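You operate a simulated robot arm through the tools that you are given. There is no shell and no other tool. Be economical: measure what you need, move in short steps, check, and stop when the job is done.

You are at the controls of a simulated robot arm. One attempt, no reset.

JOB
Spin the blue sleeve dry and stand it back on the worktop.
Fine: lid shut while you crank; leave it open after.

Only the result counts: the job must be done as asked and must still hold three seconds after the hand-in. Knocking over, shifting, dropping, spilling or breaking anything else fails it. A push-on lid holds only when it is set on centred and level and pressed home; a screw cap is set on level and turned clockwise until tight.

ROBOT AND FRAMES
A 6-joint arm with a two-finger parallel gripper, fixed in place. Base frame: the origin is at the foot of the arm, x ahead of it, y to its left, z up; the work surface is at about z = 86. Lengths are in cm, angles in degrees, forces in N, time in s.
With the tool pointing down near the work surface it reaches from about 16 to 84 cm from the base axis. Its first joint turns from -166.0 to 166.0 degrees. Payload 3.91 kg.
Tool frame: the origin (TCP) lies between the finger pads and is the grasp point; the fingertips stand 3 cm ahead of it; z points along the fingers, y is the line along which they close. The gripper opens to 11 cm. The fingers are 2 cm wide and 1 cm thick; the gripper's body (4.8 by 11.2 cm) begins 5.5 cm behind the TCP.
Orientation is that of the tool frame in the base frame, as [roll, pitch, yaw] about the fixed x, y, z axes, in that order (R = Rz(yaw) Ry(pitch) Rx(roll)). With the fingers straight down and closing along the base's y, the tool's x points along the base's -x, its y along +y and its z along -z.

CONTROLS
- The arm moves only by the tool move_arm. Its argument "series" is a list of rows, each a list of 7 numbers: the finger opening in m, from 0 to 0.11, then the shift along the tool's x, y, z in units of 100 mm (1.0 is 100 mm), then the turn, a rotation vector about the tool's x, y, z in units of 90 degrees (1.0 is 90 degrees). In form: [[claw, dx, dy, dz, wx, wy, wz], ...]. A call has 1 to 10 rows; each row is the pose to reach, as a shift and turn from the pose commanded when the call began, along the tool's axes at that moment. A call with a number of a shift or a turn outside -1 to 1 is refused whole. A row lasts 0.2 s, in which the tool goes at most 5 cm and 8.6 degrees; a call with a longer step from one row to the next is refused whole, and so is a gripper value outside its range. Where a pose cannot be reached the arm comes as near as it can. A force on the tool above 90 N (or 10 N above the force at the start of the call, whichever is more), or a blocked arm, ends the call early, and 0.2 s more pass. The fingers move at their own pace (about 10.8 cm/s each) and stop on an object; they squeeze with about 32 N. The grip force told is the motor's: it shows also when the fingers shut on nothing. Time passes only in rows, and 0.2 s behind the last, so rows that repeat a pose let the fingers close. The reply holds the time, the measured pose of the TCP, the force on the tool along the base axes, the opening and the grip force, in the units named above and with some noise, and new pictures: "pictures" is both (left out), scene, wrist or none.
- Cameras (640 x 400 px; columns grow to the right, rows downward): "scene" is fixed at [4.95, -49.98, 150.48]; the picture's right is [0.88, -0.48, 0.00], its down [-0.34, -0.62, -0.70] and it looks along [0.34, 0.62, -0.71] (base axes); focal length 214 px, centre (320, 200). "wrist" rides on the gripper at [-3.6, 0, -5.7] in the tool frame; the picture's right is [0.00, -1.00, 0.00], its down [0.97, 0.00, -0.24] and it looks along [0.24, 0.00, 0.97] (tool axes); focal length 218 px, centre (320, 200).
- move_column(by): slides the trunk up (or, below 0, down) by that many cm; the arm rides with it, the base frame stays. It gives what a move gives, with no picture.
- point_at(camera, pixels): for up to 12 pixels [column, row] of the newest picture of that camera ("zoom" is the newest enlarged one), the place [x, y, z] in the base frame of the surface seen there, good to about 0.2 cm. The clock stands still meanwhile.
- zoom(camera, box): a new picture of the part [left, top, right, bottom] of that camera's present view, enlarged. The clock stands still meanwhile.
- hand_in(): hands the job in; it is judged then, once.

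Keep the steps short. Do not move on a guess: measure, check each grasp and each placing, and mend mistakes. In all there are 80 turns and 120 pictures (those below and enlarged ones count). Leave the gripper open and the arm clear of the work at the hand-in unless told otherwise, and finish with a single line.

The tools are called by a JSON object that holds its "op" and its "data". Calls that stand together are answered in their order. move_arm: Moves the arm, as the interface text tells. Its arguments: {"type":"object","properties":{"series":{"type":"array","items":{"type":"array","items":{"type":"number"}}},"pictures":{"type":"string","enum":["both","scene","wrist","none"]}},"required":["series"]} The other tools are called the same way: move_column (by) slides the trunk up or down; point_at (camera, pixels) gives the place of the surface under pixels of a picture; zoom (camera, box) takes an enlarged picture of a part of a camera's view; hand_in () hands the job in.

At the start:

```text
t: 0.0
tool_pos: [17.49, -31.32, 132.39]
tool_rot: [180.0, 0.1, 180.0]
force: [-0.1, -0.8, 0.6]
grip_width: 11.0
grasp_force: 0.0
trunk travel left (down, up): [-45.0, 9.0]
```

scene: 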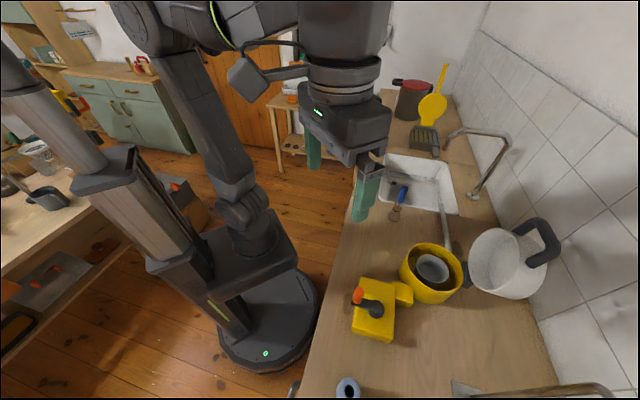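
wrist: 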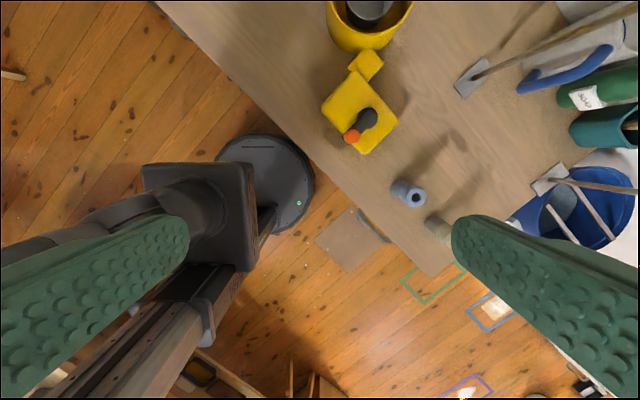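

I see a yellow drum with a crank box beside it and a blue sleeve near the bottom of the scene picture. I'll enlarge both before moving.

{"op": "zoom", "data": {"camera": "scene", "box": [320, 220, 580, 400]}}

{"op": "zoom", "data": {"camera": "wrist", "box": [300, 0, 640, 230]}}

{"op": "point_at", "data": {"camera": "scene", "pixels": [[347, 382], [347, 392], [358, 294], [372, 308], [378, 325], [403, 293], [432, 268], [430, 245], [415, 285], [465, 275], [520, 230], [330, 340]]}}

{"op": "point_at", "data": {"camera": "wrist", "pixels": [[416, 198], [400, 188], [352, 136], [370, 117], [362, 105], [368, 65], [370, 12], [335, 40], [410, 20], [370, 45], [440, 228], [385, 140]]}}

```text
2.22 times, centred on (450, 310) of scene
```

zoom: 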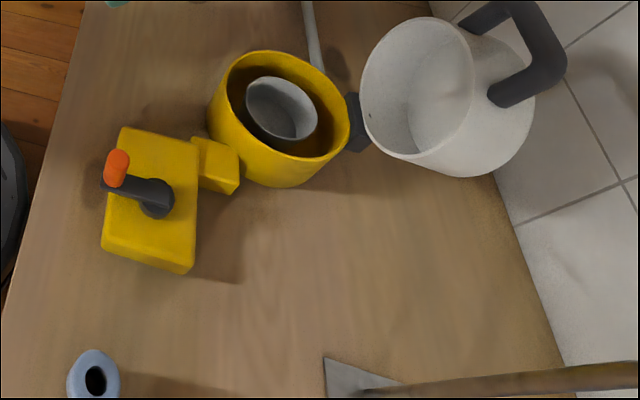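

```text
1.74 times, centred on (470, 115) of wrist
```

zoom: 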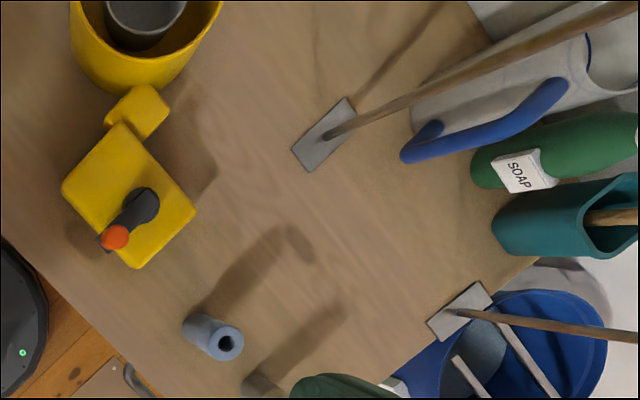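

```text
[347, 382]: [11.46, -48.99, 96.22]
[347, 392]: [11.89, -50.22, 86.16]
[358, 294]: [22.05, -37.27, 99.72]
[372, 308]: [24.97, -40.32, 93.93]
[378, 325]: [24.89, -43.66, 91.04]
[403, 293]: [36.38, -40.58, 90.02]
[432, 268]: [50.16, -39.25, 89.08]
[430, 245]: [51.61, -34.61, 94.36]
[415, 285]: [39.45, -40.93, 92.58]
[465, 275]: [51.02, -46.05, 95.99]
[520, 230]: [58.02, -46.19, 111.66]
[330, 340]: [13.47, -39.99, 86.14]
```

```text
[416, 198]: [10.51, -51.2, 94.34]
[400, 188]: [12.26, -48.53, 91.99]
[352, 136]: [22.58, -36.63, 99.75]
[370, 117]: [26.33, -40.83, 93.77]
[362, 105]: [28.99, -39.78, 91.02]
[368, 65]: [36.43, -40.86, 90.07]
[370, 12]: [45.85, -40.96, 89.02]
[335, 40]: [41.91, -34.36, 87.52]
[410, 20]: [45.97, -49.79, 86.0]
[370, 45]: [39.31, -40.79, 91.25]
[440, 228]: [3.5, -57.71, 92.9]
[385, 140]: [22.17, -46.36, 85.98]
```

The white tilted piece with the dark handle may be the hinged lid. I'll move about 10 cm ahead and to the right, staying high, to look at it.

{"op": "move_arm", "data": {"series": [[0.11, -0.33, -0.2, 0, 0, 0, 0], [0.11, -0.66, -0.4, 0, 0, 0, 0], [0.11, -1, -0.6, 0, 0, 0, 0], [0.11, -1, -0.6, 0, 0, 0, 0]], "pictures": "both"}}

{"op": "zoom", "data": {"camera": "scene", "box": [390, 200, 570, 312]}}

```text
t: 1.0
tool_pos: [27.69, -37.32, 132.44]
tool_rot: [-179.9, 0.0, -180.0]
force: [0.5, 0.7, 0.7]
grip_width: 10.98
grasp_force: 0.1
trunk travel left (down, up): [-45.0, 9.0]
```

scene: 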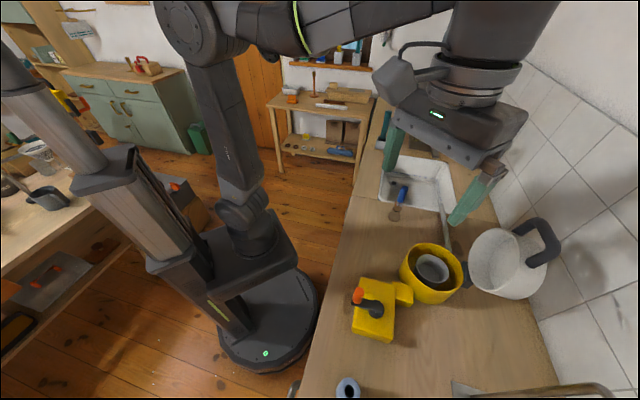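
wrist: 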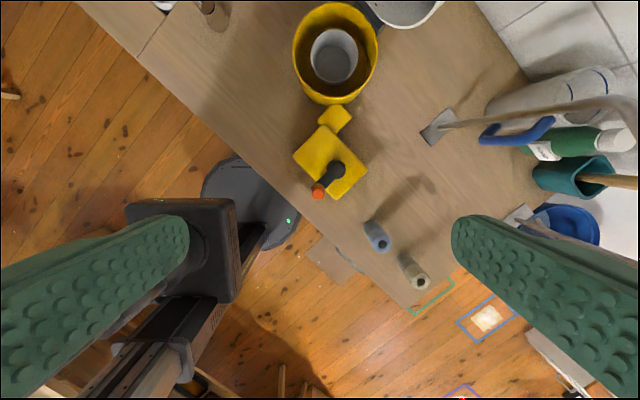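

```text
3.56 times, centred on (480, 256) of scene
```

zoom: 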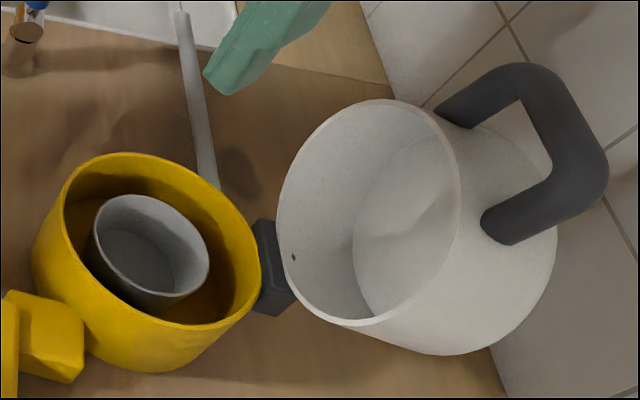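

The lid is a hollow white dome on a dark hinge, standing open, with its handle on the far side. I'll move further ahead to see it from above.

{"op": "move_arm", "data": {"series": [[0.11, -0.4, -0.1, 0, 0, 0, 0], [0.11, -0.8, -0.2, 0, 0, 0, 0], [0.11, -1, -0.3, 0, 0, 0, 0], [0.11, -1, -0.3, 0, 0, 0, 0]], "pictures": "wrist"}}

{"op": "zoom", "data": {"camera": "wrist", "box": [240, 0, 480, 150]}}

```text
t: 2.0
tool_pos: [37.55, -40.1, 132.57]
tool_rot: [-179.9, 0.1, -180.0]
force: [-0.2, -0.6, 0.0]
grip_width: 11.01
grasp_force: 0.0
trunk travel left (down, up): [-45.0, 9.0]
```

wrist: 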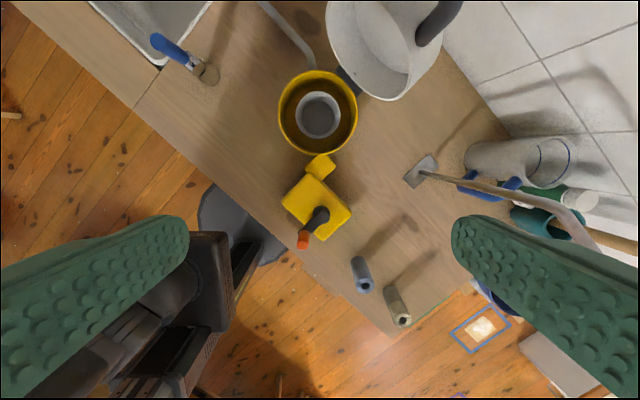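

```text
2.67 times, centred on (360, 75) of wrist
```

zoom: 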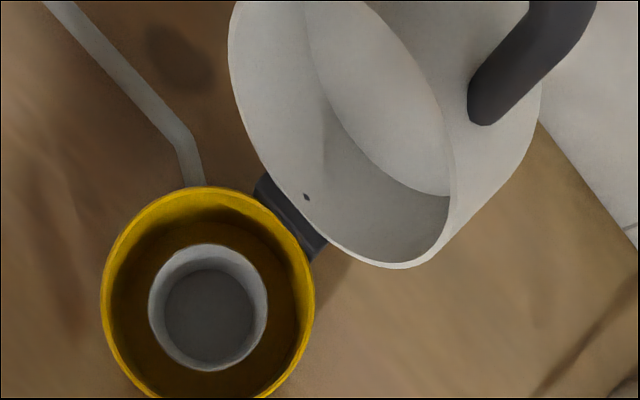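

Now I'll measure the drum rim, basket, hinge, lid, handle, crank and sleeve in the newest pictures.

{"op": "point_at", "data": {"camera": "wrist", "pixels": [[280, 112], [356, 112], [317, 72], [316, 154], [296, 115], [340, 115], [318, 93], [318, 138], [317, 118], [347, 80], [390, 99], [363, 286]]}}

{"op": "point_at", "data": {"camera": "zoom", "pixels": [[229, 50], [245, 130], [306, 196], [380, 265], [452, 190], [448, 100], [485, 100], [525, 70], [555, 20], [480, 240], [530, 160], [290, 215]]}}

{"op": "point_at", "data": {"camera": "scene", "pixels": [[504, 231], [515, 227], [530, 222], [540, 222], [553, 235], [552, 250], [540, 257], [528, 262], [470, 260], [500, 230], [485, 292], [518, 297]]}}

{"op": "point_at", "data": {"camera": "wrist", "pixels": [[302, 240], [303, 232], [312, 226], [320, 213], [283, 203], [320, 239], [351, 211], [313, 174], [357, 262], [363, 289], [400, 320], [390, 295]]}}

```text
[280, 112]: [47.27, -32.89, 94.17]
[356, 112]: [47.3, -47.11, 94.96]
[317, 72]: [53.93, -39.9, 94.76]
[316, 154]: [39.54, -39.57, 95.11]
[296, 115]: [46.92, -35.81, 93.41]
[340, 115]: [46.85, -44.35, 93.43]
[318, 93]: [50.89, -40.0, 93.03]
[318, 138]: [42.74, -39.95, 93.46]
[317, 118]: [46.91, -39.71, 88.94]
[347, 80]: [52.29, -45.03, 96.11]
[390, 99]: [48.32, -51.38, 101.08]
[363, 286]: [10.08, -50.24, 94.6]
```

```text
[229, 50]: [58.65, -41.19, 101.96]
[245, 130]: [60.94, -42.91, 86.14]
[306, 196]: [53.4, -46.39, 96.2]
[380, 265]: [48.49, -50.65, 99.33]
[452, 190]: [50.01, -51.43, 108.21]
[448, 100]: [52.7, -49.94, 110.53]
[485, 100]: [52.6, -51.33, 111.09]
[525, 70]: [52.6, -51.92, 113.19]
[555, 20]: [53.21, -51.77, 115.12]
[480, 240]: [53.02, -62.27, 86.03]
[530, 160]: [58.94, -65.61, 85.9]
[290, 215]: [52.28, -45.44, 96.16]
```

```text
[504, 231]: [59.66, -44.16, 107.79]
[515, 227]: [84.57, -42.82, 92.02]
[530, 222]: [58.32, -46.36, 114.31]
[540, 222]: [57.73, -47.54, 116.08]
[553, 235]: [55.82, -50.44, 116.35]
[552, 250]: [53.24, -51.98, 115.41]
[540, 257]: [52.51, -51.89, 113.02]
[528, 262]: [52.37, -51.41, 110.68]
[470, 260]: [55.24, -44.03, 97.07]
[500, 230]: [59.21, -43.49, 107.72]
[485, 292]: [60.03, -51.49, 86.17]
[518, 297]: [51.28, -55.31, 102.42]
```

```text
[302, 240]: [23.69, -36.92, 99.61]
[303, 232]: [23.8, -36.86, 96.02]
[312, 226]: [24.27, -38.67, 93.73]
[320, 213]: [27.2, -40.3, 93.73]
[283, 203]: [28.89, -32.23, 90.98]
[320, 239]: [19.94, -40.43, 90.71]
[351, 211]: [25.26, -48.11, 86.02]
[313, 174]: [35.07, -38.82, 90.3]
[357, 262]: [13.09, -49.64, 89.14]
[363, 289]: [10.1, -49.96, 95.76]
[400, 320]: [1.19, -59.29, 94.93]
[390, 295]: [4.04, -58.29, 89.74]
```

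Measured so far:
- **Drum:** centre about (46.8, -39.9), rim z 95.
- **Basket:** rim z 93.4, floor z 89.
- **Hinge:** about (52.5, -45.6, 96), with its axis on the x = y diagonal.
- **Handle bar:** about (55.5, -49.2, 116).
- **Crank:** axis about (27.2, -40.3), knob about (23.3, -36.9, 98).
- **Sleeve:** about (11, -50), top z 96.

Next I'll go over the sleeve in stages.

{"op": "move_arm", "data": {"series": [[0.11, 0.4, -0.13, 0, 0, 0, 0], [0.11, 0.8, -0.26, 0, 0, 0, 0], [0.11, 1, -0.4, 0, 0, 0, 0]], "pictures": "none"}}

{"op": "move_arm", "data": {"series": [[0.11, 0.4, -0.13, 0.2, 0, 0, 0], [0.11, 0.8, -0.26, 0.4, 0, 0, 0], [0.11, 1, -0.4, 0.6, 0, 0, 0]], "pictures": "none"}}

{"op": "move_arm", "data": {"series": [[0.11, 0.3, -0.1, 0.3, 0, 0, 0], [0.11, 0.6, -0.2, 0.6, 0, 0, 0], [0.11, 0.6, -0.2, 0.8, 0, 0, 0], [0.11, 0.6, -0.2, 0.8, 0, 0, 0]], "pictures": "both"}}

```text
t: 2.8
tool_pos: [27.45, -44.31, 132.43]
tool_rot: [-180.0, -0.1, 180.0]
force: [0.7, 0.0, -1.8]
grip_width: 11.03
grasp_force: 0.2
trunk travel left (down, up): [-45.0, 9.0]
```

```text
t: 3.6
tool_pos: [17.66, -48.24, 126.34]
tool_rot: [-180.0, 0.0, -180.0]
force: [-0.3, -0.1, 0.7]
grip_width: 11.0
grasp_force: 0.0
trunk travel left (down, up): [-45.0, 9.0]
```

```text
t: 4.6
tool_pos: [11.5, -50.14, 118.42]
tool_rot: [179.9, -0.1, 180.0]
force: [-0.2, -0.3, -0.1]
grip_width: 10.98
grasp_force: 0.1
trunk travel left (down, up): [-45.0, 9.0]
```

scene: 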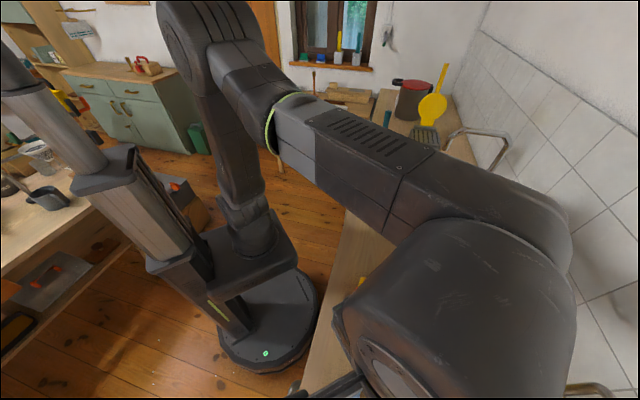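
wrist: 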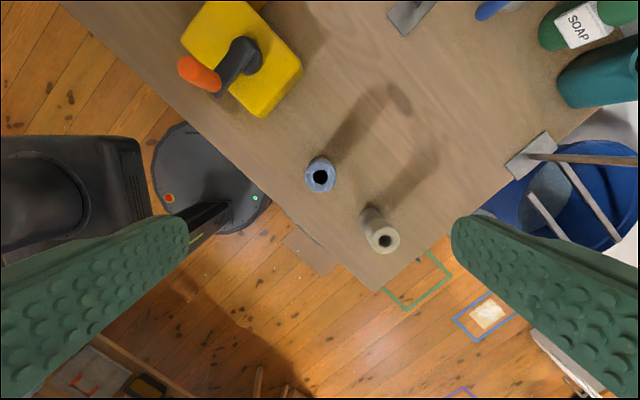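

The blue sleeve's top is at (320,177) and the crank knob is at (200,72). I'll measure both from here.

{"op": "point_at", "data": {"camera": "wrist", "pixels": [[308, 178], [333, 178], [320, 189], [320, 165], [320, 156], [190, 66], [210, 78], [200, 72], [250, 60], [240, 40], [222, 90], [372, 210]]}}

{"op": "zoom", "data": {"camera": "wrist", "box": [160, 0, 400, 200]}}

```text
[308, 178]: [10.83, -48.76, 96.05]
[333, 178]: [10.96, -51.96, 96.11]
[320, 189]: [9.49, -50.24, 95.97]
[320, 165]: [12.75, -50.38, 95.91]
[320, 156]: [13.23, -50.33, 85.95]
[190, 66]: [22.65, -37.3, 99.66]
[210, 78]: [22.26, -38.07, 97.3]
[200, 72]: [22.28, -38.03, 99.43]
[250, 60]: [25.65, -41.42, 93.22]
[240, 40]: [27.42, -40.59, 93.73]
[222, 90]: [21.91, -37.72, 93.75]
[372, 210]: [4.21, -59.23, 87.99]
```

```text
2.00 times, centred on (280, 100) of wrist
```

zoom: 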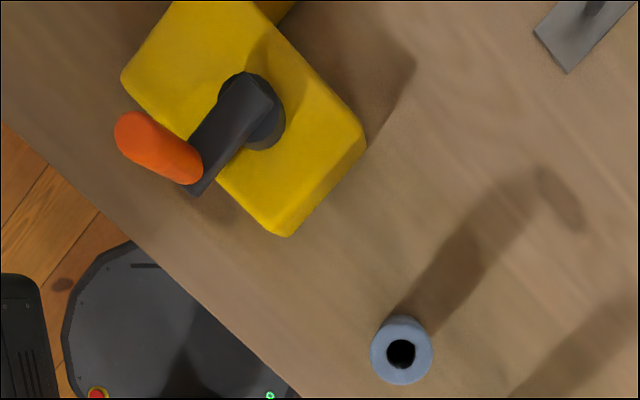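

The sleeve is upright, centre (11.1, -50.35), about 3.3 across, z 86 to 96. I'll go down in three stages, to z 108, z 99 and then z 94, where I close.

{"op": "move_arm", "data": {"series": [[0.11, 0.04, -0.02, 0.4, 0, 0, 0], [0.11, 0.04, -0.02, 0.8, 0, 0, 0], [0.11, 0.04, -0.02, 1, 0, 0, 0], [0.11, 0.04, -0.02, 1, 0, 0, 0]], "pictures": "wrist"}}

```text
t: 5.6
tool_pos: [11.1, -50.48, 108.28]
tool_rot: [-179.9, 0.1, 179.9]
force: [0.2, 0.5, -0.3]
grip_width: 10.99
grasp_force: 0.1
trunk travel left (down, up): [-45.0, 9.0]
```

wrist: 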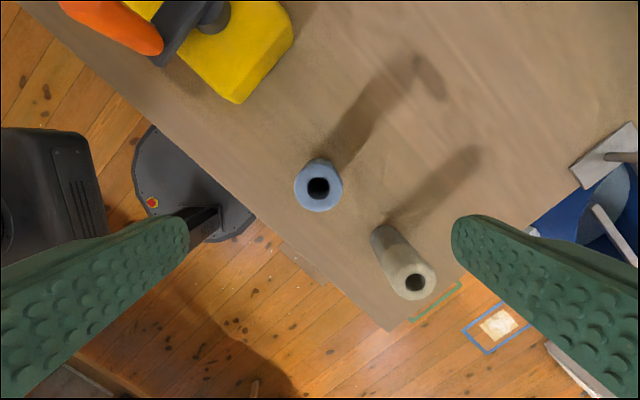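

The sleeve sits between the fingers and the grey tube is clear of them. I'll go down.

{"op": "move_arm", "data": {"series": [[0.11, 0, 0.01, 0.4, 0, 0, 0], [0.11, 0, 0.01, 0.7, 0, 0, 0], [0.09, 0, 0.01, 0.9, 0, 0, 0]], "pictures": "none"}}

{"op": "move_arm", "data": {"series": [[0.09, 0, 0, 0.3, 0, 0, 0], [0.09, 0, 0, 0.52, 0, 0, 0], [0.06, 0, 0, 0.52, 0, 0, 0], [0.03, 0, 0, 0.52, 0, 0, 0], [0.02, 0, 0, 0.52, 0, 0, 0], [0.02, 0, 0, 0.52, 0, 0, 0]], "pictures": "wrist"}}

```text
t: 6.4
tool_pos: [11.24, -50.33, 99.38]
tool_rot: [-180.0, 0.0, 179.9]
force: [0.3, 0.0, 0.4]
grip_width: 9.0
grasp_force: 0.0
trunk travel left (down, up): [-45.0, 9.0]
```

```text
t: 7.8
tool_pos: [11.19, -50.21, 94.33]
tool_rot: [179.9, 0.0, -180.0]
force: [1.1, 0.3, -0.2]
grip_width: 4.01
grasp_force: 32.1
trunk travel left (down, up): [-45.0, 9.0]
```

wrist: 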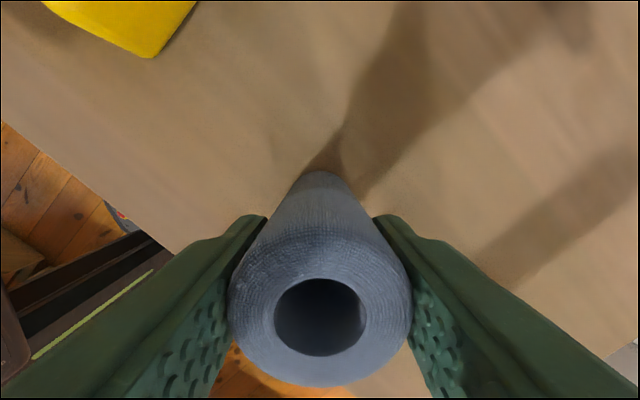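

Held, with an opening of 4.0 (the sleeve's width) and a grip of 32 N. The base of the sleeve is 8.3 below the TCP. I'll lift 20 cm and carry it over.

{"op": "move_arm", "data": {"series": [[0.02, 0, 0, -0.2, 0, 0, 0], [0.02, 0, 0, -0.6, 0, 0, 0], [0.02, 0, 0, -1, 0, 0, 0]], "pictures": "none"}}

{"op": "move_arm", "data": {"series": [[0.02, 0, 0, -0.4, 0, 0, 0], [0.02, -0.3, 0.1, -0.7, 0, 0, 0], [0.02, -0.7, 0.2, -0.9, 0, 0, 0], [0.02, -1, 0.3, -1, 0, 0, 0]], "pictures": "none"}}

{"op": "move_arm", "data": {"series": [[0.02, -0.35, 0.1, 0, 0, 0, 0], [0.02, -0.7, 0.2, 0, 0, 0, 0], [0.02, -1, 0.3, 0, 0, 0, 0]], "pictures": "none"}}

{"op": "move_arm", "data": {"series": [[0.02, -0.35, 0.1, 0, 0, 0, 0], [0.02, -0.7, 0.2, 0, 0, 0, 0], [0.02, -1, 0.3, 0, 0, 0, 0], [0.02, -1, 0.3, 0, 0, 0, 0]], "pictures": "both"}}

```text
t: 8.6
tool_pos: [11.2, -50.36, 104.25]
tool_rot: [180.0, -0.1, 180.0]
force: [-0.1, -0.4, 0.0]
grip_width: 4.07
grasp_force: 31.9
trunk travel left (down, up): [-45.0, 9.0]
```

```text
t: 9.6
tool_pos: [21.28, -47.33, 114.35]
tool_rot: [180.0, -0.1, 180.0]
force: [-0.4, -1.0, 0.3]
grip_width: 4.09
grasp_force: 32.3
trunk travel left (down, up): [-45.0, 9.0]
```

```text
t: 10.4
tool_pos: [31.24, -44.38, 114.16]
tool_rot: [-179.9, 0.0, -180.0]
force: [-0.6, 0.3, -0.4]
grip_width: 4.07
grasp_force: 31.8
trunk travel left (down, up): [-45.0, 9.0]
```

```text
t: 11.4
tool_pos: [41.24, -41.41, 114.2]
tool_rot: [-180.0, 0.1, 180.0]
force: [-0.2, -0.5, -0.1]
grip_width: 4.05
grasp_force: 32.5
trunk travel left (down, up): [-45.0, 9.0]
```

scene: 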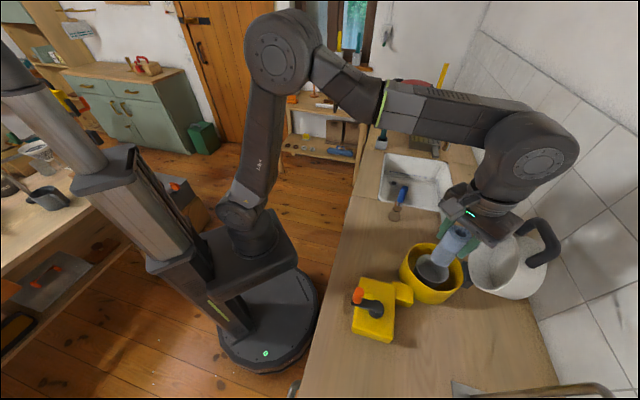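
wrist: 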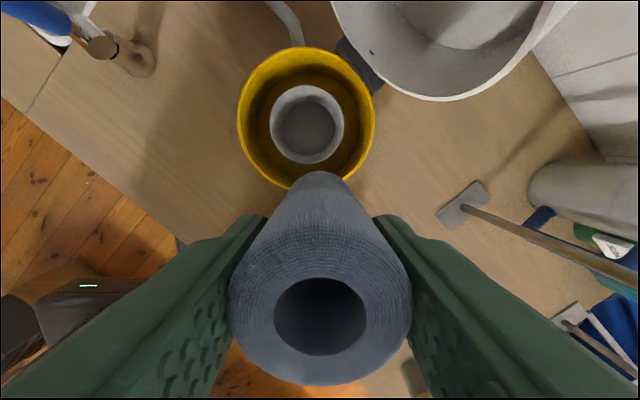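

The basket is at about (307,125) in the wrist picture. The wrist of the arm comes close to the lid handle, so I'll measure the basket rim and the underside of the wrist before going on.

{"op": "point_at", "data": {"camera": "wrist", "pixels": [[272, 125], [342, 125], [307, 88], [307, 160], [307, 130], [240, 120], [374, 120], [304, 49]]}}

{"op": "point_at", "data": {"camera": "scene", "pixels": [[540, 162], [575, 150], [510, 230], [520, 212], [495, 200], [555, 190], [470, 205], [540, 225], [553, 240]]}}

{"op": "zoom", "data": {"camera": "scene", "box": [390, 110, 590, 310]}}

```text
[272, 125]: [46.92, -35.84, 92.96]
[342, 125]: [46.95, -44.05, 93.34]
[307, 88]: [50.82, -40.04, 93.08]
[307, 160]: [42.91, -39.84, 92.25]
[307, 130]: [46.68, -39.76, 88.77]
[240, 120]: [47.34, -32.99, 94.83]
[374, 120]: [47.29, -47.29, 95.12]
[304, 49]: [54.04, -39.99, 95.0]
```

```text
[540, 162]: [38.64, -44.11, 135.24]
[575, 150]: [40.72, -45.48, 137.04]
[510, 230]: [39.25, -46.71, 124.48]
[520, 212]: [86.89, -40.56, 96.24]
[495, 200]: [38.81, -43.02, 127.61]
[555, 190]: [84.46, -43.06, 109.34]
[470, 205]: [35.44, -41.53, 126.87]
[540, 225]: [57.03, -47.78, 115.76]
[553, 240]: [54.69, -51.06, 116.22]
```

```text
2.00 times, centred on (490, 210) of scene
```

zoom: 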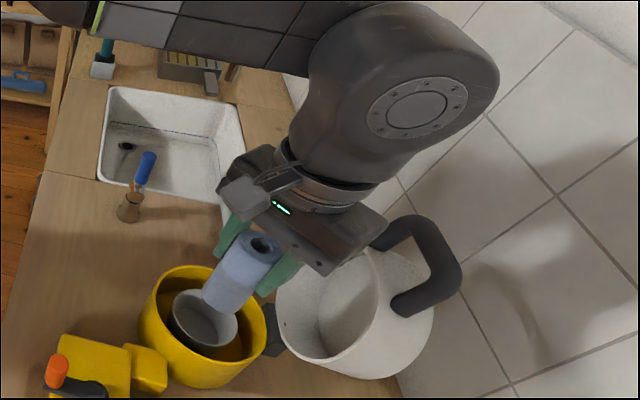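

The basket centre is (46.85, -39.95) and there is clearance to the lid. I'll centre over it and lower part way.

{"op": "move_arm", "data": {"series": [[0.02, -0.3, 0.08, 0, 0, 0, 0], [0.02, -0.57, 0.15, 0, 0, 0, 0], [0.02, -0.57, 0.15, 0.3, 0, 0, 0], [0.02, -0.57, 0.15, 0.6, 0, 0, 0], [0.02, -0.57, 0.15, 0.9, 0, 0, 0], [0.02, -0.57, 0.15, 0.9, 0, 0, 0]], "pictures": "both"}}

```text
t: 12.8
tool_pos: [46.89, -39.82, 105.09]
tool_rot: [179.9, -0.1, 179.9]
force: [-0.3, 0.6, -0.6]
grip_width: 4.06
grasp_force: 31.8
trunk travel left (down, up): [-45.0, 9.0]
```

scene: 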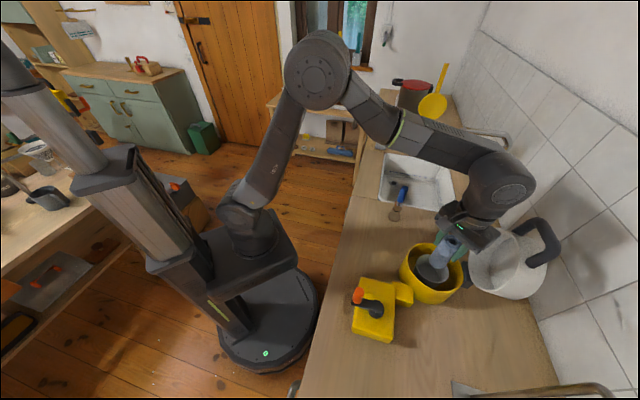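
wrist: 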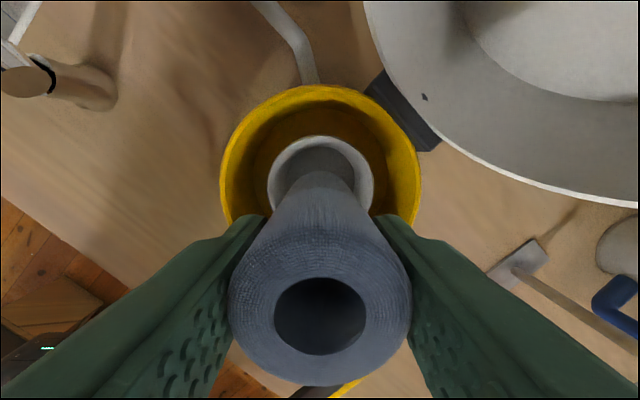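

Centred over the basket. I'll lower to about z 97.4 in small steps, watching the force, and keep hold of it.

{"op": "move_arm", "data": {"series": [[0.02, 0, 0, 0.3, 0, 0, 0], [0.02, 0, 0, 0.6, 0, 0, 0], [0.02, 0, 0, 0.7, 0, 0, 0], [0.02, 0, 0, 0.76, 0, 0, 0], [0.02, 0, 0, 0.78, 0, 0, 0]], "pictures": "scene"}}

```text
t: 14.0
tool_pos: [46.9, -39.88, 97.39]
tool_rot: [-180.0, -0.1, 180.0]
force: [-0.3, 0.2, 0.0]
grip_width: 4.06
grasp_force: 32.4
trunk travel left (down, up): [-45.0, 9.0]
```

scene: 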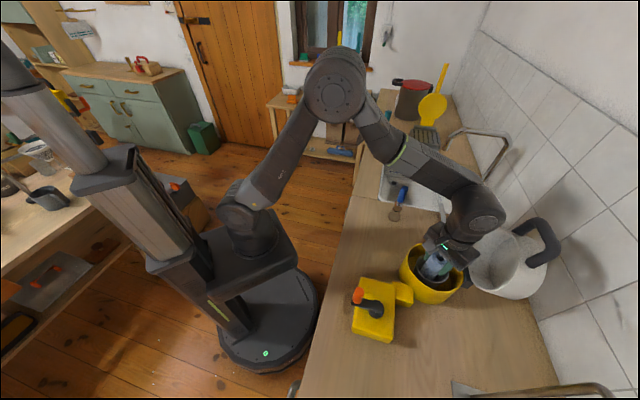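

No contact force yet. I'll go down 0.25 cm more.

{"op": "move_arm", "data": {"series": [[0.02, 0, 0, 0.01, 0, 0, 0], [0.02, 0, 0, 0.02, 0, 0, 0], [0.02, 0, 0, 0.025, 0, 0, 0]], "pictures": "none"}}

```text
t: 14.8
tool_pos: [46.75, -39.81, 97.18]
tool_rot: [-180.0, 0.0, -179.9]
force: [1.1, 0.3, 0.3]
grip_width: 4.05
grasp_force: 31.9
trunk travel left (down, up): [-45.0, 9.0]
```

Still only slight force. I'll go 0.15 cm more, then open to 6 cm and rise.

{"op": "move_arm", "data": {"series": [[0.02, 0, 0, 0.01, 0, 0, 0], [0.02, 0, 0, 0.015, 0, 0, 0]], "pictures": "none"}}

{"op": "move_arm", "data": {"series": [[0.045, 0, 0, 0, 0, 0, 0], [0.06, 0, 0, 0, 0, 0, 0], [0.06, 0, 0, 0, 0, 0, 0], [0.06, 0, 0, -0.2, 0, 0, 0], [0.06, 0, 0, -0.5, 0, 0, 0], [0.06, 0, 0, -0.9, 0, 0, 0], [0.06, 0, 0, -0.9, 0, 0, 0]], "pictures": "both"}}

```text
t: 15.4
tool_pos: [46.81, -39.81, 97.06]
tool_rot: [-179.9, 0.1, -179.9]
force: [0.2, -0.6, 9.7]
grip_width: 4.04
grasp_force: 32.1
trunk travel left (down, up): [-45.0, 9.0]
```

```text
t: 17.0
tool_pos: [46.86, -39.91, 105.96]
tool_rot: [179.9, 0.0, 179.9]
force: [0.6, 0.1, 0.5]
grip_width: 5.99
grasp_force: 0.1
trunk travel left (down, up): [-45.0, 9.0]
```

scene: 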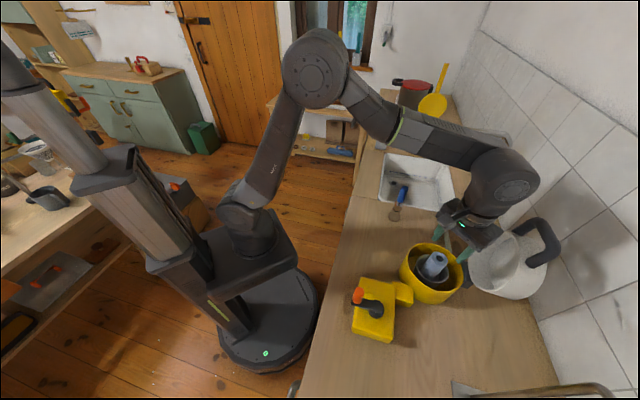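
wrist: 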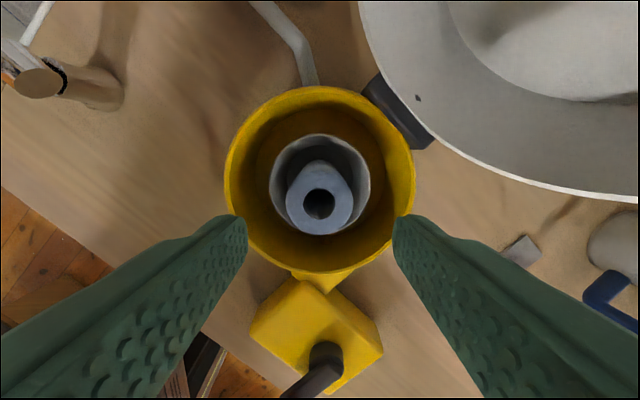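

The sleeve stands upright in the basket; contact read 9.7 N at z 97.06. Next is the lid. I'll rise 20 cm, turn 45° so the fingers close across the handle bar, and look at it.

{"op": "move_arm", "data": {"series": [[0.06, 0, 0, -0.4, 0, 0, 0], [0.06, 0, 0, -0.8, 0, 0, 0], [0.06, 0, 0, -1, 0, 0, 0]], "pictures": "none"}}

{"op": "move_arm", "data": {"series": [[0.06, 0, 0, -0.4, 0, 0, -0.09], [0.06, 0, 0, -0.8, 0, 0, -0.18], [0.06, 0, 0, -1, 0, 0, -0.27], [0.06, 0, 0, -1, 0, 0, -0.36], [0.06, 0, 0, -1, 0, 0, -0.45], [0.06, 0, 0, -1, 0, 0, -0.5], [0.06, 0, 0, -1, 0, 0, -0.5]], "pictures": "both"}}

```text
t: 17.8
tool_pos: [46.84, -39.84, 115.96]
tool_rot: [-180.0, -0.1, -179.9]
force: [0.4, -0.3, 0.8]
grip_width: 6.01
grasp_force: 0.0
trunk travel left (down, up): [-45.0, 9.0]
```

```text
t: 19.4
tool_pos: [46.94, -39.78, 125.91]
tool_rot: [180.0, 0.0, -135.0]
force: [0.3, -0.3, -1.0]
grip_width: 6.0
grasp_force: 0.1
trunk travel left (down, up): [-45.0, 9.0]
```

scene: 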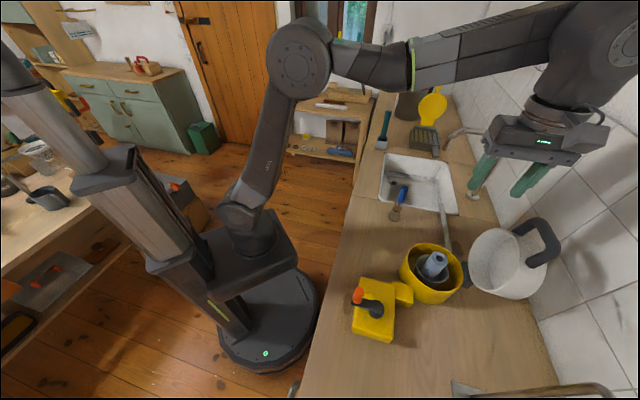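
wrist: 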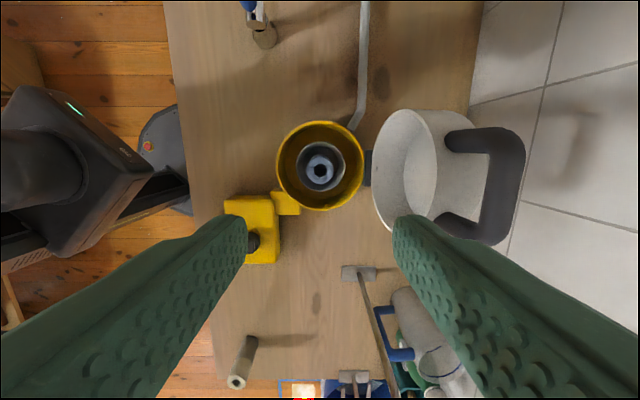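

Now the lid is aligned with the picture axes: hinge at (368,168), handle from (465,142) round to (460,225). I'll enlarge and measure.

{"op": "zoom", "data": {"camera": "wrist", "box": [260, 90, 540, 265]}}

{"op": "point_at", "data": {"camera": "wrist", "pixels": [[460, 141], [485, 142], [508, 140], [518, 140], [498, 185], [508, 185], [518, 185], [508, 215], [500, 235], [480, 228], [462, 223], [368, 168]]}}

{"op": "point_at", "data": {"camera": "wrist", "pixels": [[374, 168], [380, 195], [384, 135], [400, 115], [437, 160], [438, 180], [430, 205], [478, 185], [420, 113], [320, 123], [320, 210], [278, 167]]}}

```text
2.29 times, centred on (400, 178) of wrist
```

zoom: 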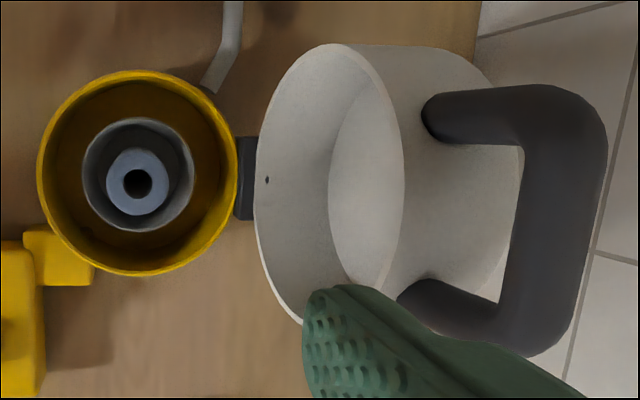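

```text
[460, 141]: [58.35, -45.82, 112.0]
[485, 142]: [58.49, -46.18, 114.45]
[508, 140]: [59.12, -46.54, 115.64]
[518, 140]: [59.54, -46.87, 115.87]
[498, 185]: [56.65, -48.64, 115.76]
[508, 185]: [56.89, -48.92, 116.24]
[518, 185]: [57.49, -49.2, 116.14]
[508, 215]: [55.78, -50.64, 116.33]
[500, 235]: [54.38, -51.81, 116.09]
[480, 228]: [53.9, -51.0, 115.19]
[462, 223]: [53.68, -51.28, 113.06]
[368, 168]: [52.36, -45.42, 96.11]
```

```text
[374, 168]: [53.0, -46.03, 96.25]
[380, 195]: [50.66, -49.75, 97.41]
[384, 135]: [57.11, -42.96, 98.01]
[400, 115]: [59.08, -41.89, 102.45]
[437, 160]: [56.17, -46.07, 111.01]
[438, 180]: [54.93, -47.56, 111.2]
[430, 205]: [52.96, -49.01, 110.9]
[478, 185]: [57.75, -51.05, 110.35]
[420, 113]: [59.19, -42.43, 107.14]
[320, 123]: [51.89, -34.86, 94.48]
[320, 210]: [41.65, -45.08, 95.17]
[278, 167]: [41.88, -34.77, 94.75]
```

In hinge coordinates (u out from the drum, z up):
- **Hinge:** about (8.5, 95.3).
- **Bar centre:** about (13.6, 115.0), radius about 20.3.
- **Opening angle:** about 99°.

I'll move over the bar with the fingertips staying above it, then look again.

{"op": "move_arm", "data": {"series": [[0.06, 0, -0.35, 0, 0, 0, 0], [0.06, 0, -0.7, 0, 0, 0, 0], [0.06, 0, -1, 0, 0, 0, 0]], "pictures": "none"}}

{"op": "move_arm", "data": {"series": [[0.06, -0.01, -0.2, 0, 0, 0, 0], [0.06, -0.01, -0.37, 0, 0, 0, 0], [0.06, -0.01, -0.37, 0, 0, 0, 0]], "pictures": "both"}}

```text
t: 20.2
tool_pos: [52.49, -45.49, 125.25]
tool_rot: [-179.8, 0.0, -135.0]
force: [-0.5, 1.1, -0.1]
grip_width: 5.99
grasp_force: 0.0
out of reach, approached as far as the arm can: row 3
trunk travel left (down, up): [-45.0, 9.0]
```

```text
t: 21.0
tool_pos: [53.69, -46.39, 123.67]
tool_rot: [-179.7, 0.0, -135.0]
force: [-0.4, 0.4, -1.1]
grip_width: 6.01
grasp_force: 0.0
out of reach, approached as far as the arm can: row 1, 2, 3
trunk travel left (down, up): [-45.0, 9.0]
```

scene: 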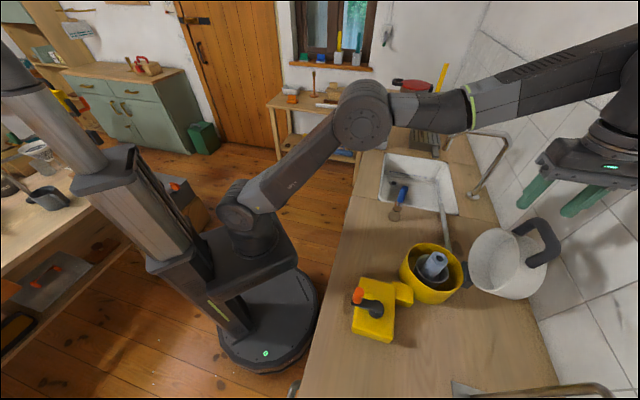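
wrist: 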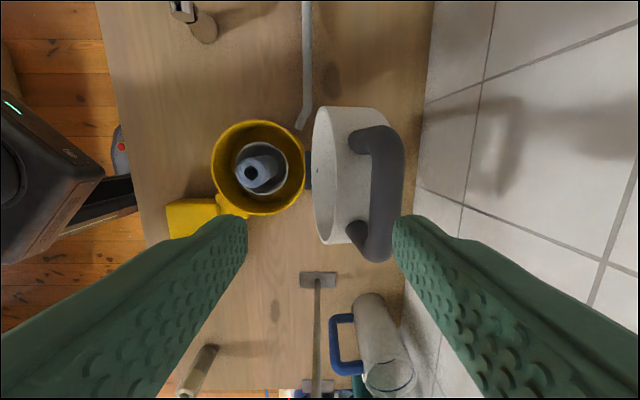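

That pose is at the edge of reach. I'll raise the trunk 9 cm for margin; nothing is held and the lid is untouched.

{"op": "move_column", "data": {"by": 9}}

{"op": "move_arm", "data": {"series": [[0.06, 0, 0, 0, 0.09, 0, 0], [0.06, 0, 0, 0, 0.17, 0, 0], [0.06, 0, 0, 0, 0.17, 0, 0]], "pictures": "none"}}

```text
t: 22.2
tool_pos: [53.64, -46.48, 132.59]
tool_rot: [-179.8, 0.0, -135.0]
force: [-0.2, 0.0, -0.2]
grip_width: 5.98
grasp_force: 0.0
trunk travel left (down, up): [-54.0, 0.0]
```

```text
t: 23.1
tool_pos: [53.63, -46.49, 132.56]
tool_rot: [-164.3, 0.0, -135.0]
force: [-0.1, 0.1, 0.3]
grip_width: 5.99
grasp_force: 0.3
trunk travel left (down, up): [-54.0, 0.0]
```

The tilt is about 16°, with the tool leaning toward the bar. The bar is now about 17.9 cm ahead along the tool and 0.7 cm to the +y side. I'll advance 9 cm and check.

{"op": "move_arm", "data": {"series": [[0.06, -0.01, 0.03, 0.35, 0, 0, 0], [0.06, -0.01, 0.07, 0.7, 0, 0, 0], [0.06, -0.01, 0.07, 0.9, 0, 0, 0], [0.06, -0.01, 0.07, 0.9, 0, 0, 0]], "pictures": "both"}}

{"op": "point_at", "data": {"camera": "wrist", "pixels": [[300, 200], [310, 200], [320, 200], [330, 200], [340, 200], [350, 200], [290, 200], [360, 200]]}}

```text
t: 24.1
tool_pos: [55.01, -47.82, 123.71]
tool_rot: [-164.3, -0.1, -134.9]
force: [0.5, -0.4, -0.4]
grip_width: 6.01
grasp_force: 0.0
trunk travel left (down, up): [-54.0, 0.0]
```

scene: 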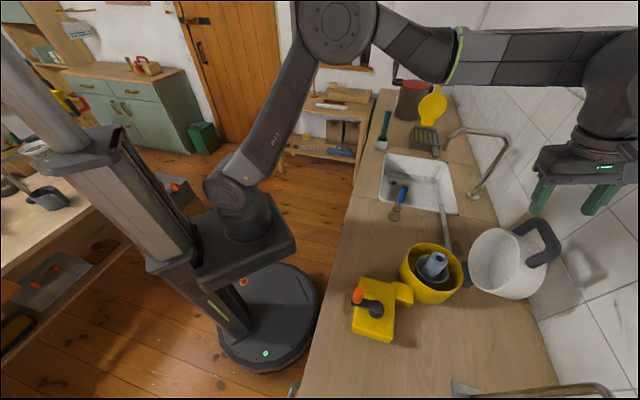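
wrist: 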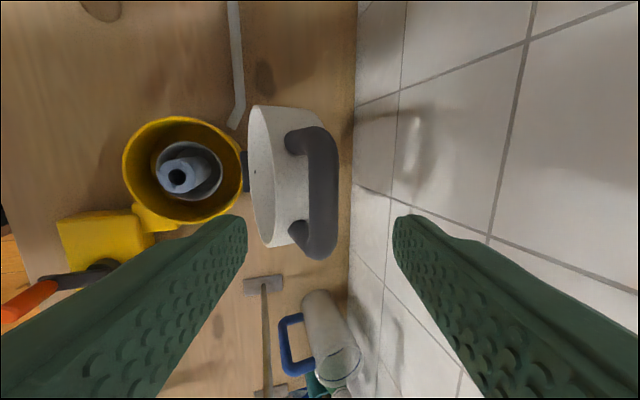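

```text
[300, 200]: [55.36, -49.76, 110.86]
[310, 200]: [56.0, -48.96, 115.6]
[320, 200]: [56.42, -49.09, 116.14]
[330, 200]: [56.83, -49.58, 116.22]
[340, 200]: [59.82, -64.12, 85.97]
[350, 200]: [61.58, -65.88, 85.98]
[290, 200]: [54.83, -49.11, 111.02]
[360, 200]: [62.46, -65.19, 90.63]
```

The bar is centred between the fingers, columns 308 to 338, and about 8.7 cm ahead. I'll advance onto it and look before closing.

{"op": "move_arm", "data": {"series": [[0.06, -0.03, 0.01, 0.3, 0, 0, 0], [0.06, -0.03, 0.01, 0.6, 0, 0, 0], [0.06, -0.03, 0.01, 0.8, 0, 0, 0], [0.06, -0.03, 0.01, 0.86, 0, 0, 0], [0.06, -0.03, 0.01, 0.86, 0, 0, 0]], "pictures": "both"}}

```text
t: 25.2
tool_pos: [56.64, -48.99, 115.33]
tool_rot: [-164.4, 0.0, -134.9]
force: [0.1, 0.9, -0.2]
grip_width: 5.98
grasp_force: 0.0
trunk travel left (down, up): [-54.0, 0.0]
```

scene: 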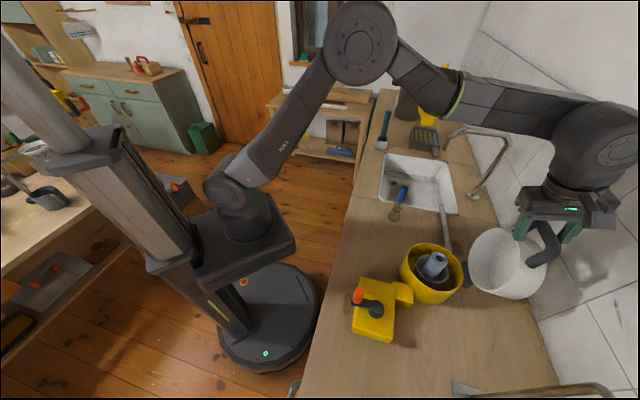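
wrist: 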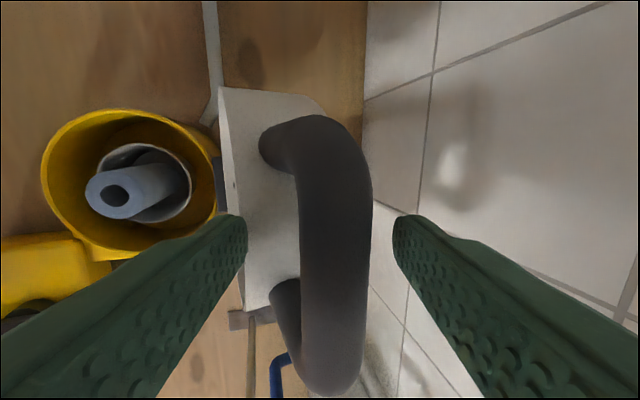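

The bar is about 0.35 cm right of centre. I'll shift by that and close.

{"op": "move_arm", "data": {"series": [[0.06, 0, -0.035, 0, 0, 0, 0], [0.04, 0, -0.035, 0, 0, 0, 0], [0.025, 0, -0.035, 0, 0, 0, 0], [0.01, 0, -0.035, 0, 0, 0, 0], [0.01, 0, -0.035, 0, 0, 0, 0]], "pictures": "wrist"}}

```text
t: 26.4
tool_pos: [57.04, -49.28, 115.41]
tool_rot: [-164.5, 0.0, -135.0]
force: [-0.1, -0.3, -1.2]
grip_width: 2.04
grasp_force: 44.6
trunk travel left (down, up): [-54.0, 0.0]
```

wrist: 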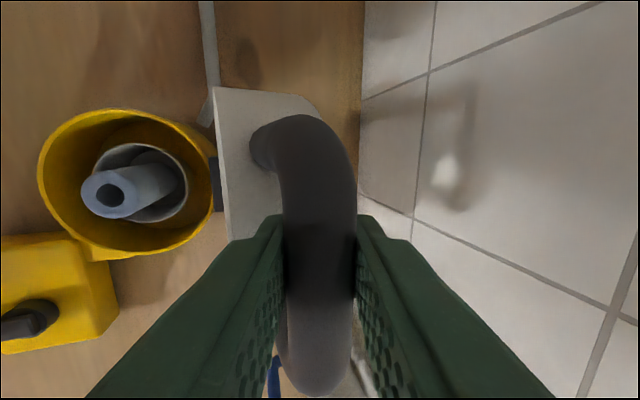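

Held: opening 2.04 and grip 44.6. The bar is at radius 20.8 from the hinge. I'll swing the lid through the first 28° of the arc, tilting slowly along with it.

{"op": "move_arm", "data": {"series": [[0.01, 0, 0.16, -0.085, 0.014, 0, 0], [0.01, 0, 0.328, -0.155, 0.028, 0, 0], [0.01, 0, 0.505, -0.21, 0.042, 0, 0], [0.01, 0, 0.678, -0.25, 0.056, 0, 0], [0.01, 0, 0.83, -0.272, 0.068, 0, 0], [0.01, 0, 0.966, -0.282, 0.078, 0, 0]], "pictures": "both"}}

```text
t: 27.9
tool_pos: [49.76, -42.09, 115.6]
tool_rot: [-157.5, -0.1, -134.9]
force: [0.5, 2.0, 3.7]
grip_width: 2.07
grasp_force: 44.9
trunk travel left (down, up): [-54.0, 0.0]
```

scene: 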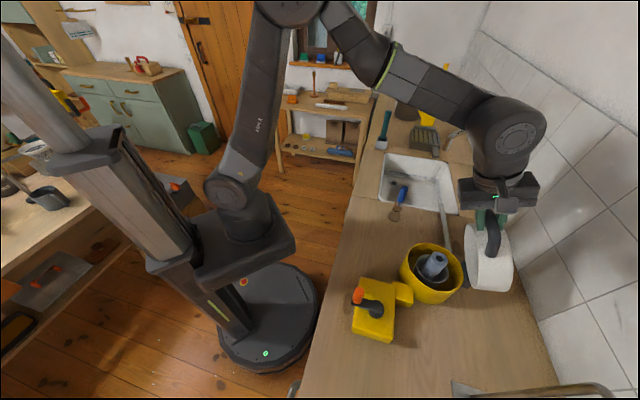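
wrist: 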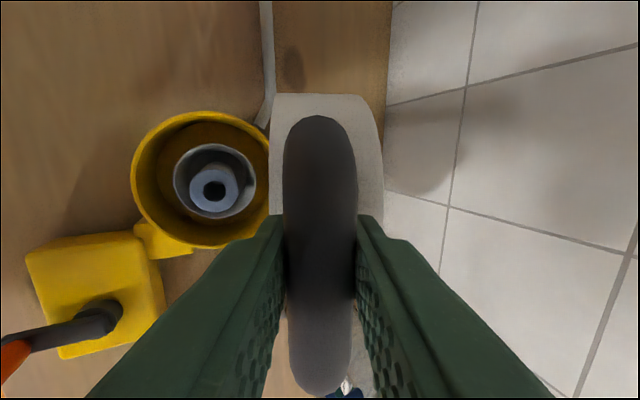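

Forces are small (2 to 4 N) and the lid follows. Next 27° of arc.

{"op": "move_arm", "data": {"series": [[0.01, 0, 0.23, -0.023, 0.018, 0, 0], [0.01, 0, 0.485, -0.018, 0.037, 0, 0], [0.01, 0, 0.738, 0.017, 0.057, 0, 0], [0.01, 0, 0.985, 0.082, 0.076, 0, 0]], "pictures": "none"}}

```text
t: 28.9
tool_pos: [43.53, -35.87, 110.98]
tool_rot: [-150.7, 0.0, -135.0]
force: [2.0, 1.9, -1.0]
grip_width: 2.06
grasp_force: 45.1
trunk travel left (down, up): [-54.0, 0.0]
```

Tracking well (radius 20.84). Next 30°, toward nearly shut.

{"op": "move_arm", "data": {"series": [[0.01, 0, 0.273, 0.078, 0.022, 0, 0], [0.01, 0, 0.539, 0.194, 0.044, 0, 0], [0.01, 0, 0.786, 0.347, 0.066, 0, 0], [0.01, 0, 0.956, 0.484, 0.083, 0, 0]], "pictures": "both"}}

```text
t: 29.9
tool_pos: [39.12, -33.08, 105.0]
tool_rot: [-145.8, 2.8, -133.0]
force: [35.0, 9.2, -9.7]
grip_width: 2.09
grasp_force: 44.9
out of reach, approached as far as the arm can: row 2, 3, 4
trunk travel left (down, up): [-54.0, 0.0]
```

scene: 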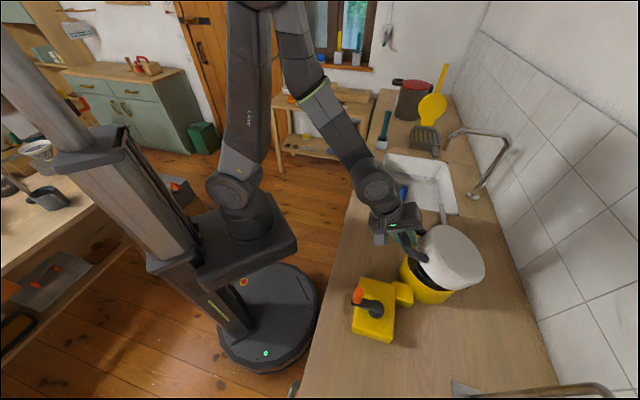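
wrist: 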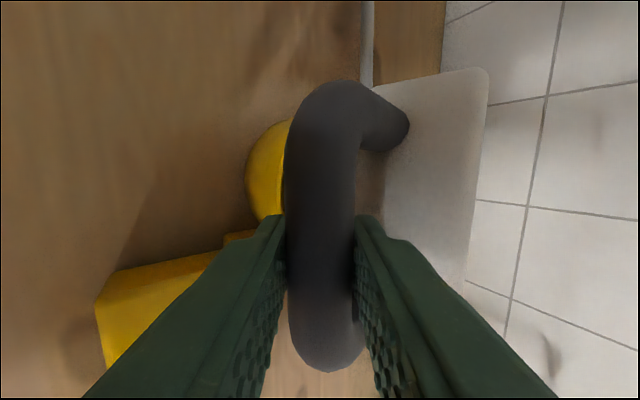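

The arm is too folded toward its base at this tilt; it stopped at about 153° with a 35 N pull. I'll tilt the tool back about the bar toward vertical, which moves the wrist outward.

{"op": "move_arm", "data": {"series": [[0.01, 0, 0, 0, -0.07, 0, 0], [0.01, 0, 0, 0, -0.14, 0, 0], [0.01, 0, 0, 0, -0.2, 0, 0], [0.01, 0, 0, 0, -0.2, 0, 0]], "pictures": "none"}}

```text
t: 30.9
tool_pos: [38.36, -33.22, 105.0]
tool_rot: [-164.0, 3.1, -133.0]
force: [-19.0, -22.4, -1.7]
grip_width: 2.05
grasp_force: 45.0
trunk travel left (down, up): [-54.0, 0.0]
```

I'm holding now, but there is a side load of about 29 N along the bar and a small twist. I'll look before correcting.

{"op": "move_arm", "data": {"series": [[0.01, 0, 0, 0, 0, 0.02, 0.006]], "pictures": "both"}}

```text
t: 31.2
tool_pos: [38.57, -33.19, 104.95]
tool_rot: [-164.0, 1.5, -134.0]
force: [-16.2, -14.6, -0.5]
grip_width: 2.04
grasp_force: 45.0
trunk travel left (down, up): [-54.0, 0.0]
```

scene: 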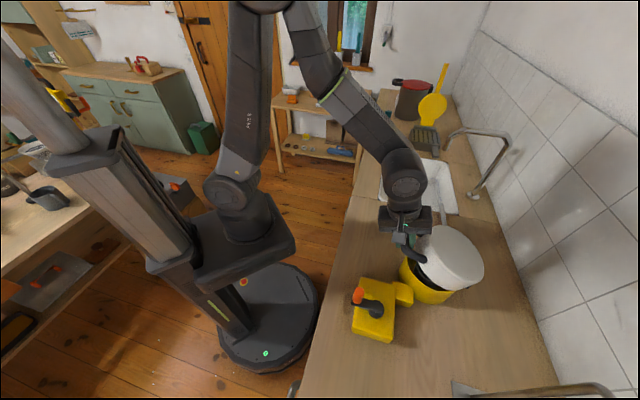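
wrist: 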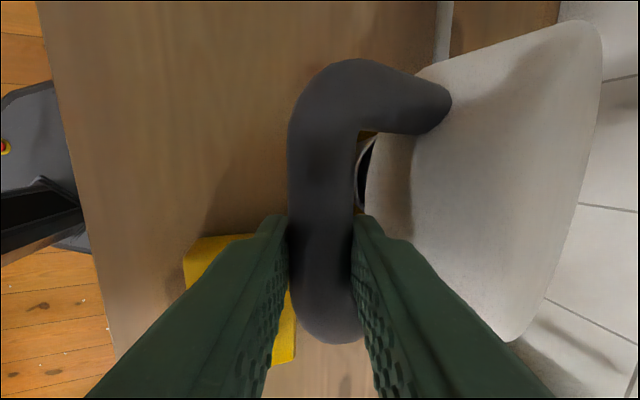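

The grip slid about 1.8 cm along the bar but still holds it safely. I'll finish untwisting and follow the arc down to about 170°.

{"op": "move_arm", "data": {"series": [[0.01, 0, 0.05, 0.07, 0, 0.02, 0.006], [0.01, 0, 0.113, 0.142, 0, 0.02, 0.006], [0.01, 0, 0.213, 0.293, 0, 0.02, 0.006], [0.01, 0, 0.3, 0.453, 0, 0.02, 0.006]], "pictures": "both"}}

```text
t: 32.2
tool_pos: [37.51, -31.91, 99.65]
tool_rot: [-163.9, -0.1, -135.0]
force: [-9.4, -9.8, -1.8]
grip_width: 2.05
grasp_force: 45.3
trunk travel left (down, up): [-54.0, 0.0]
```

scene: 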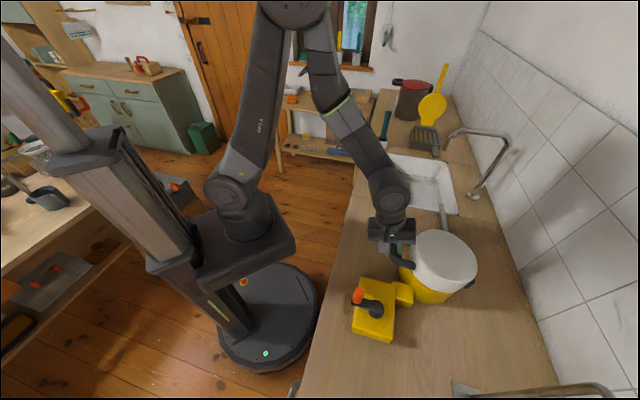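
wrist: 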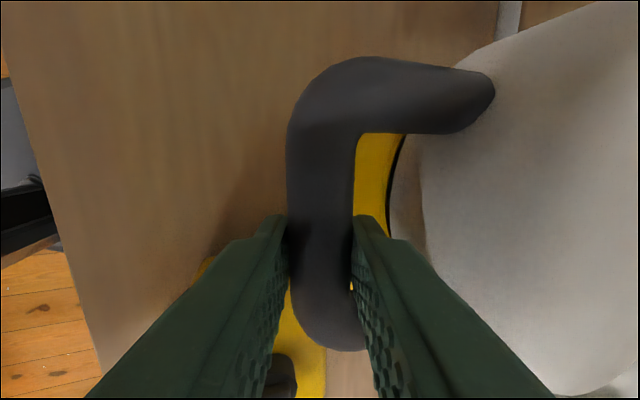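

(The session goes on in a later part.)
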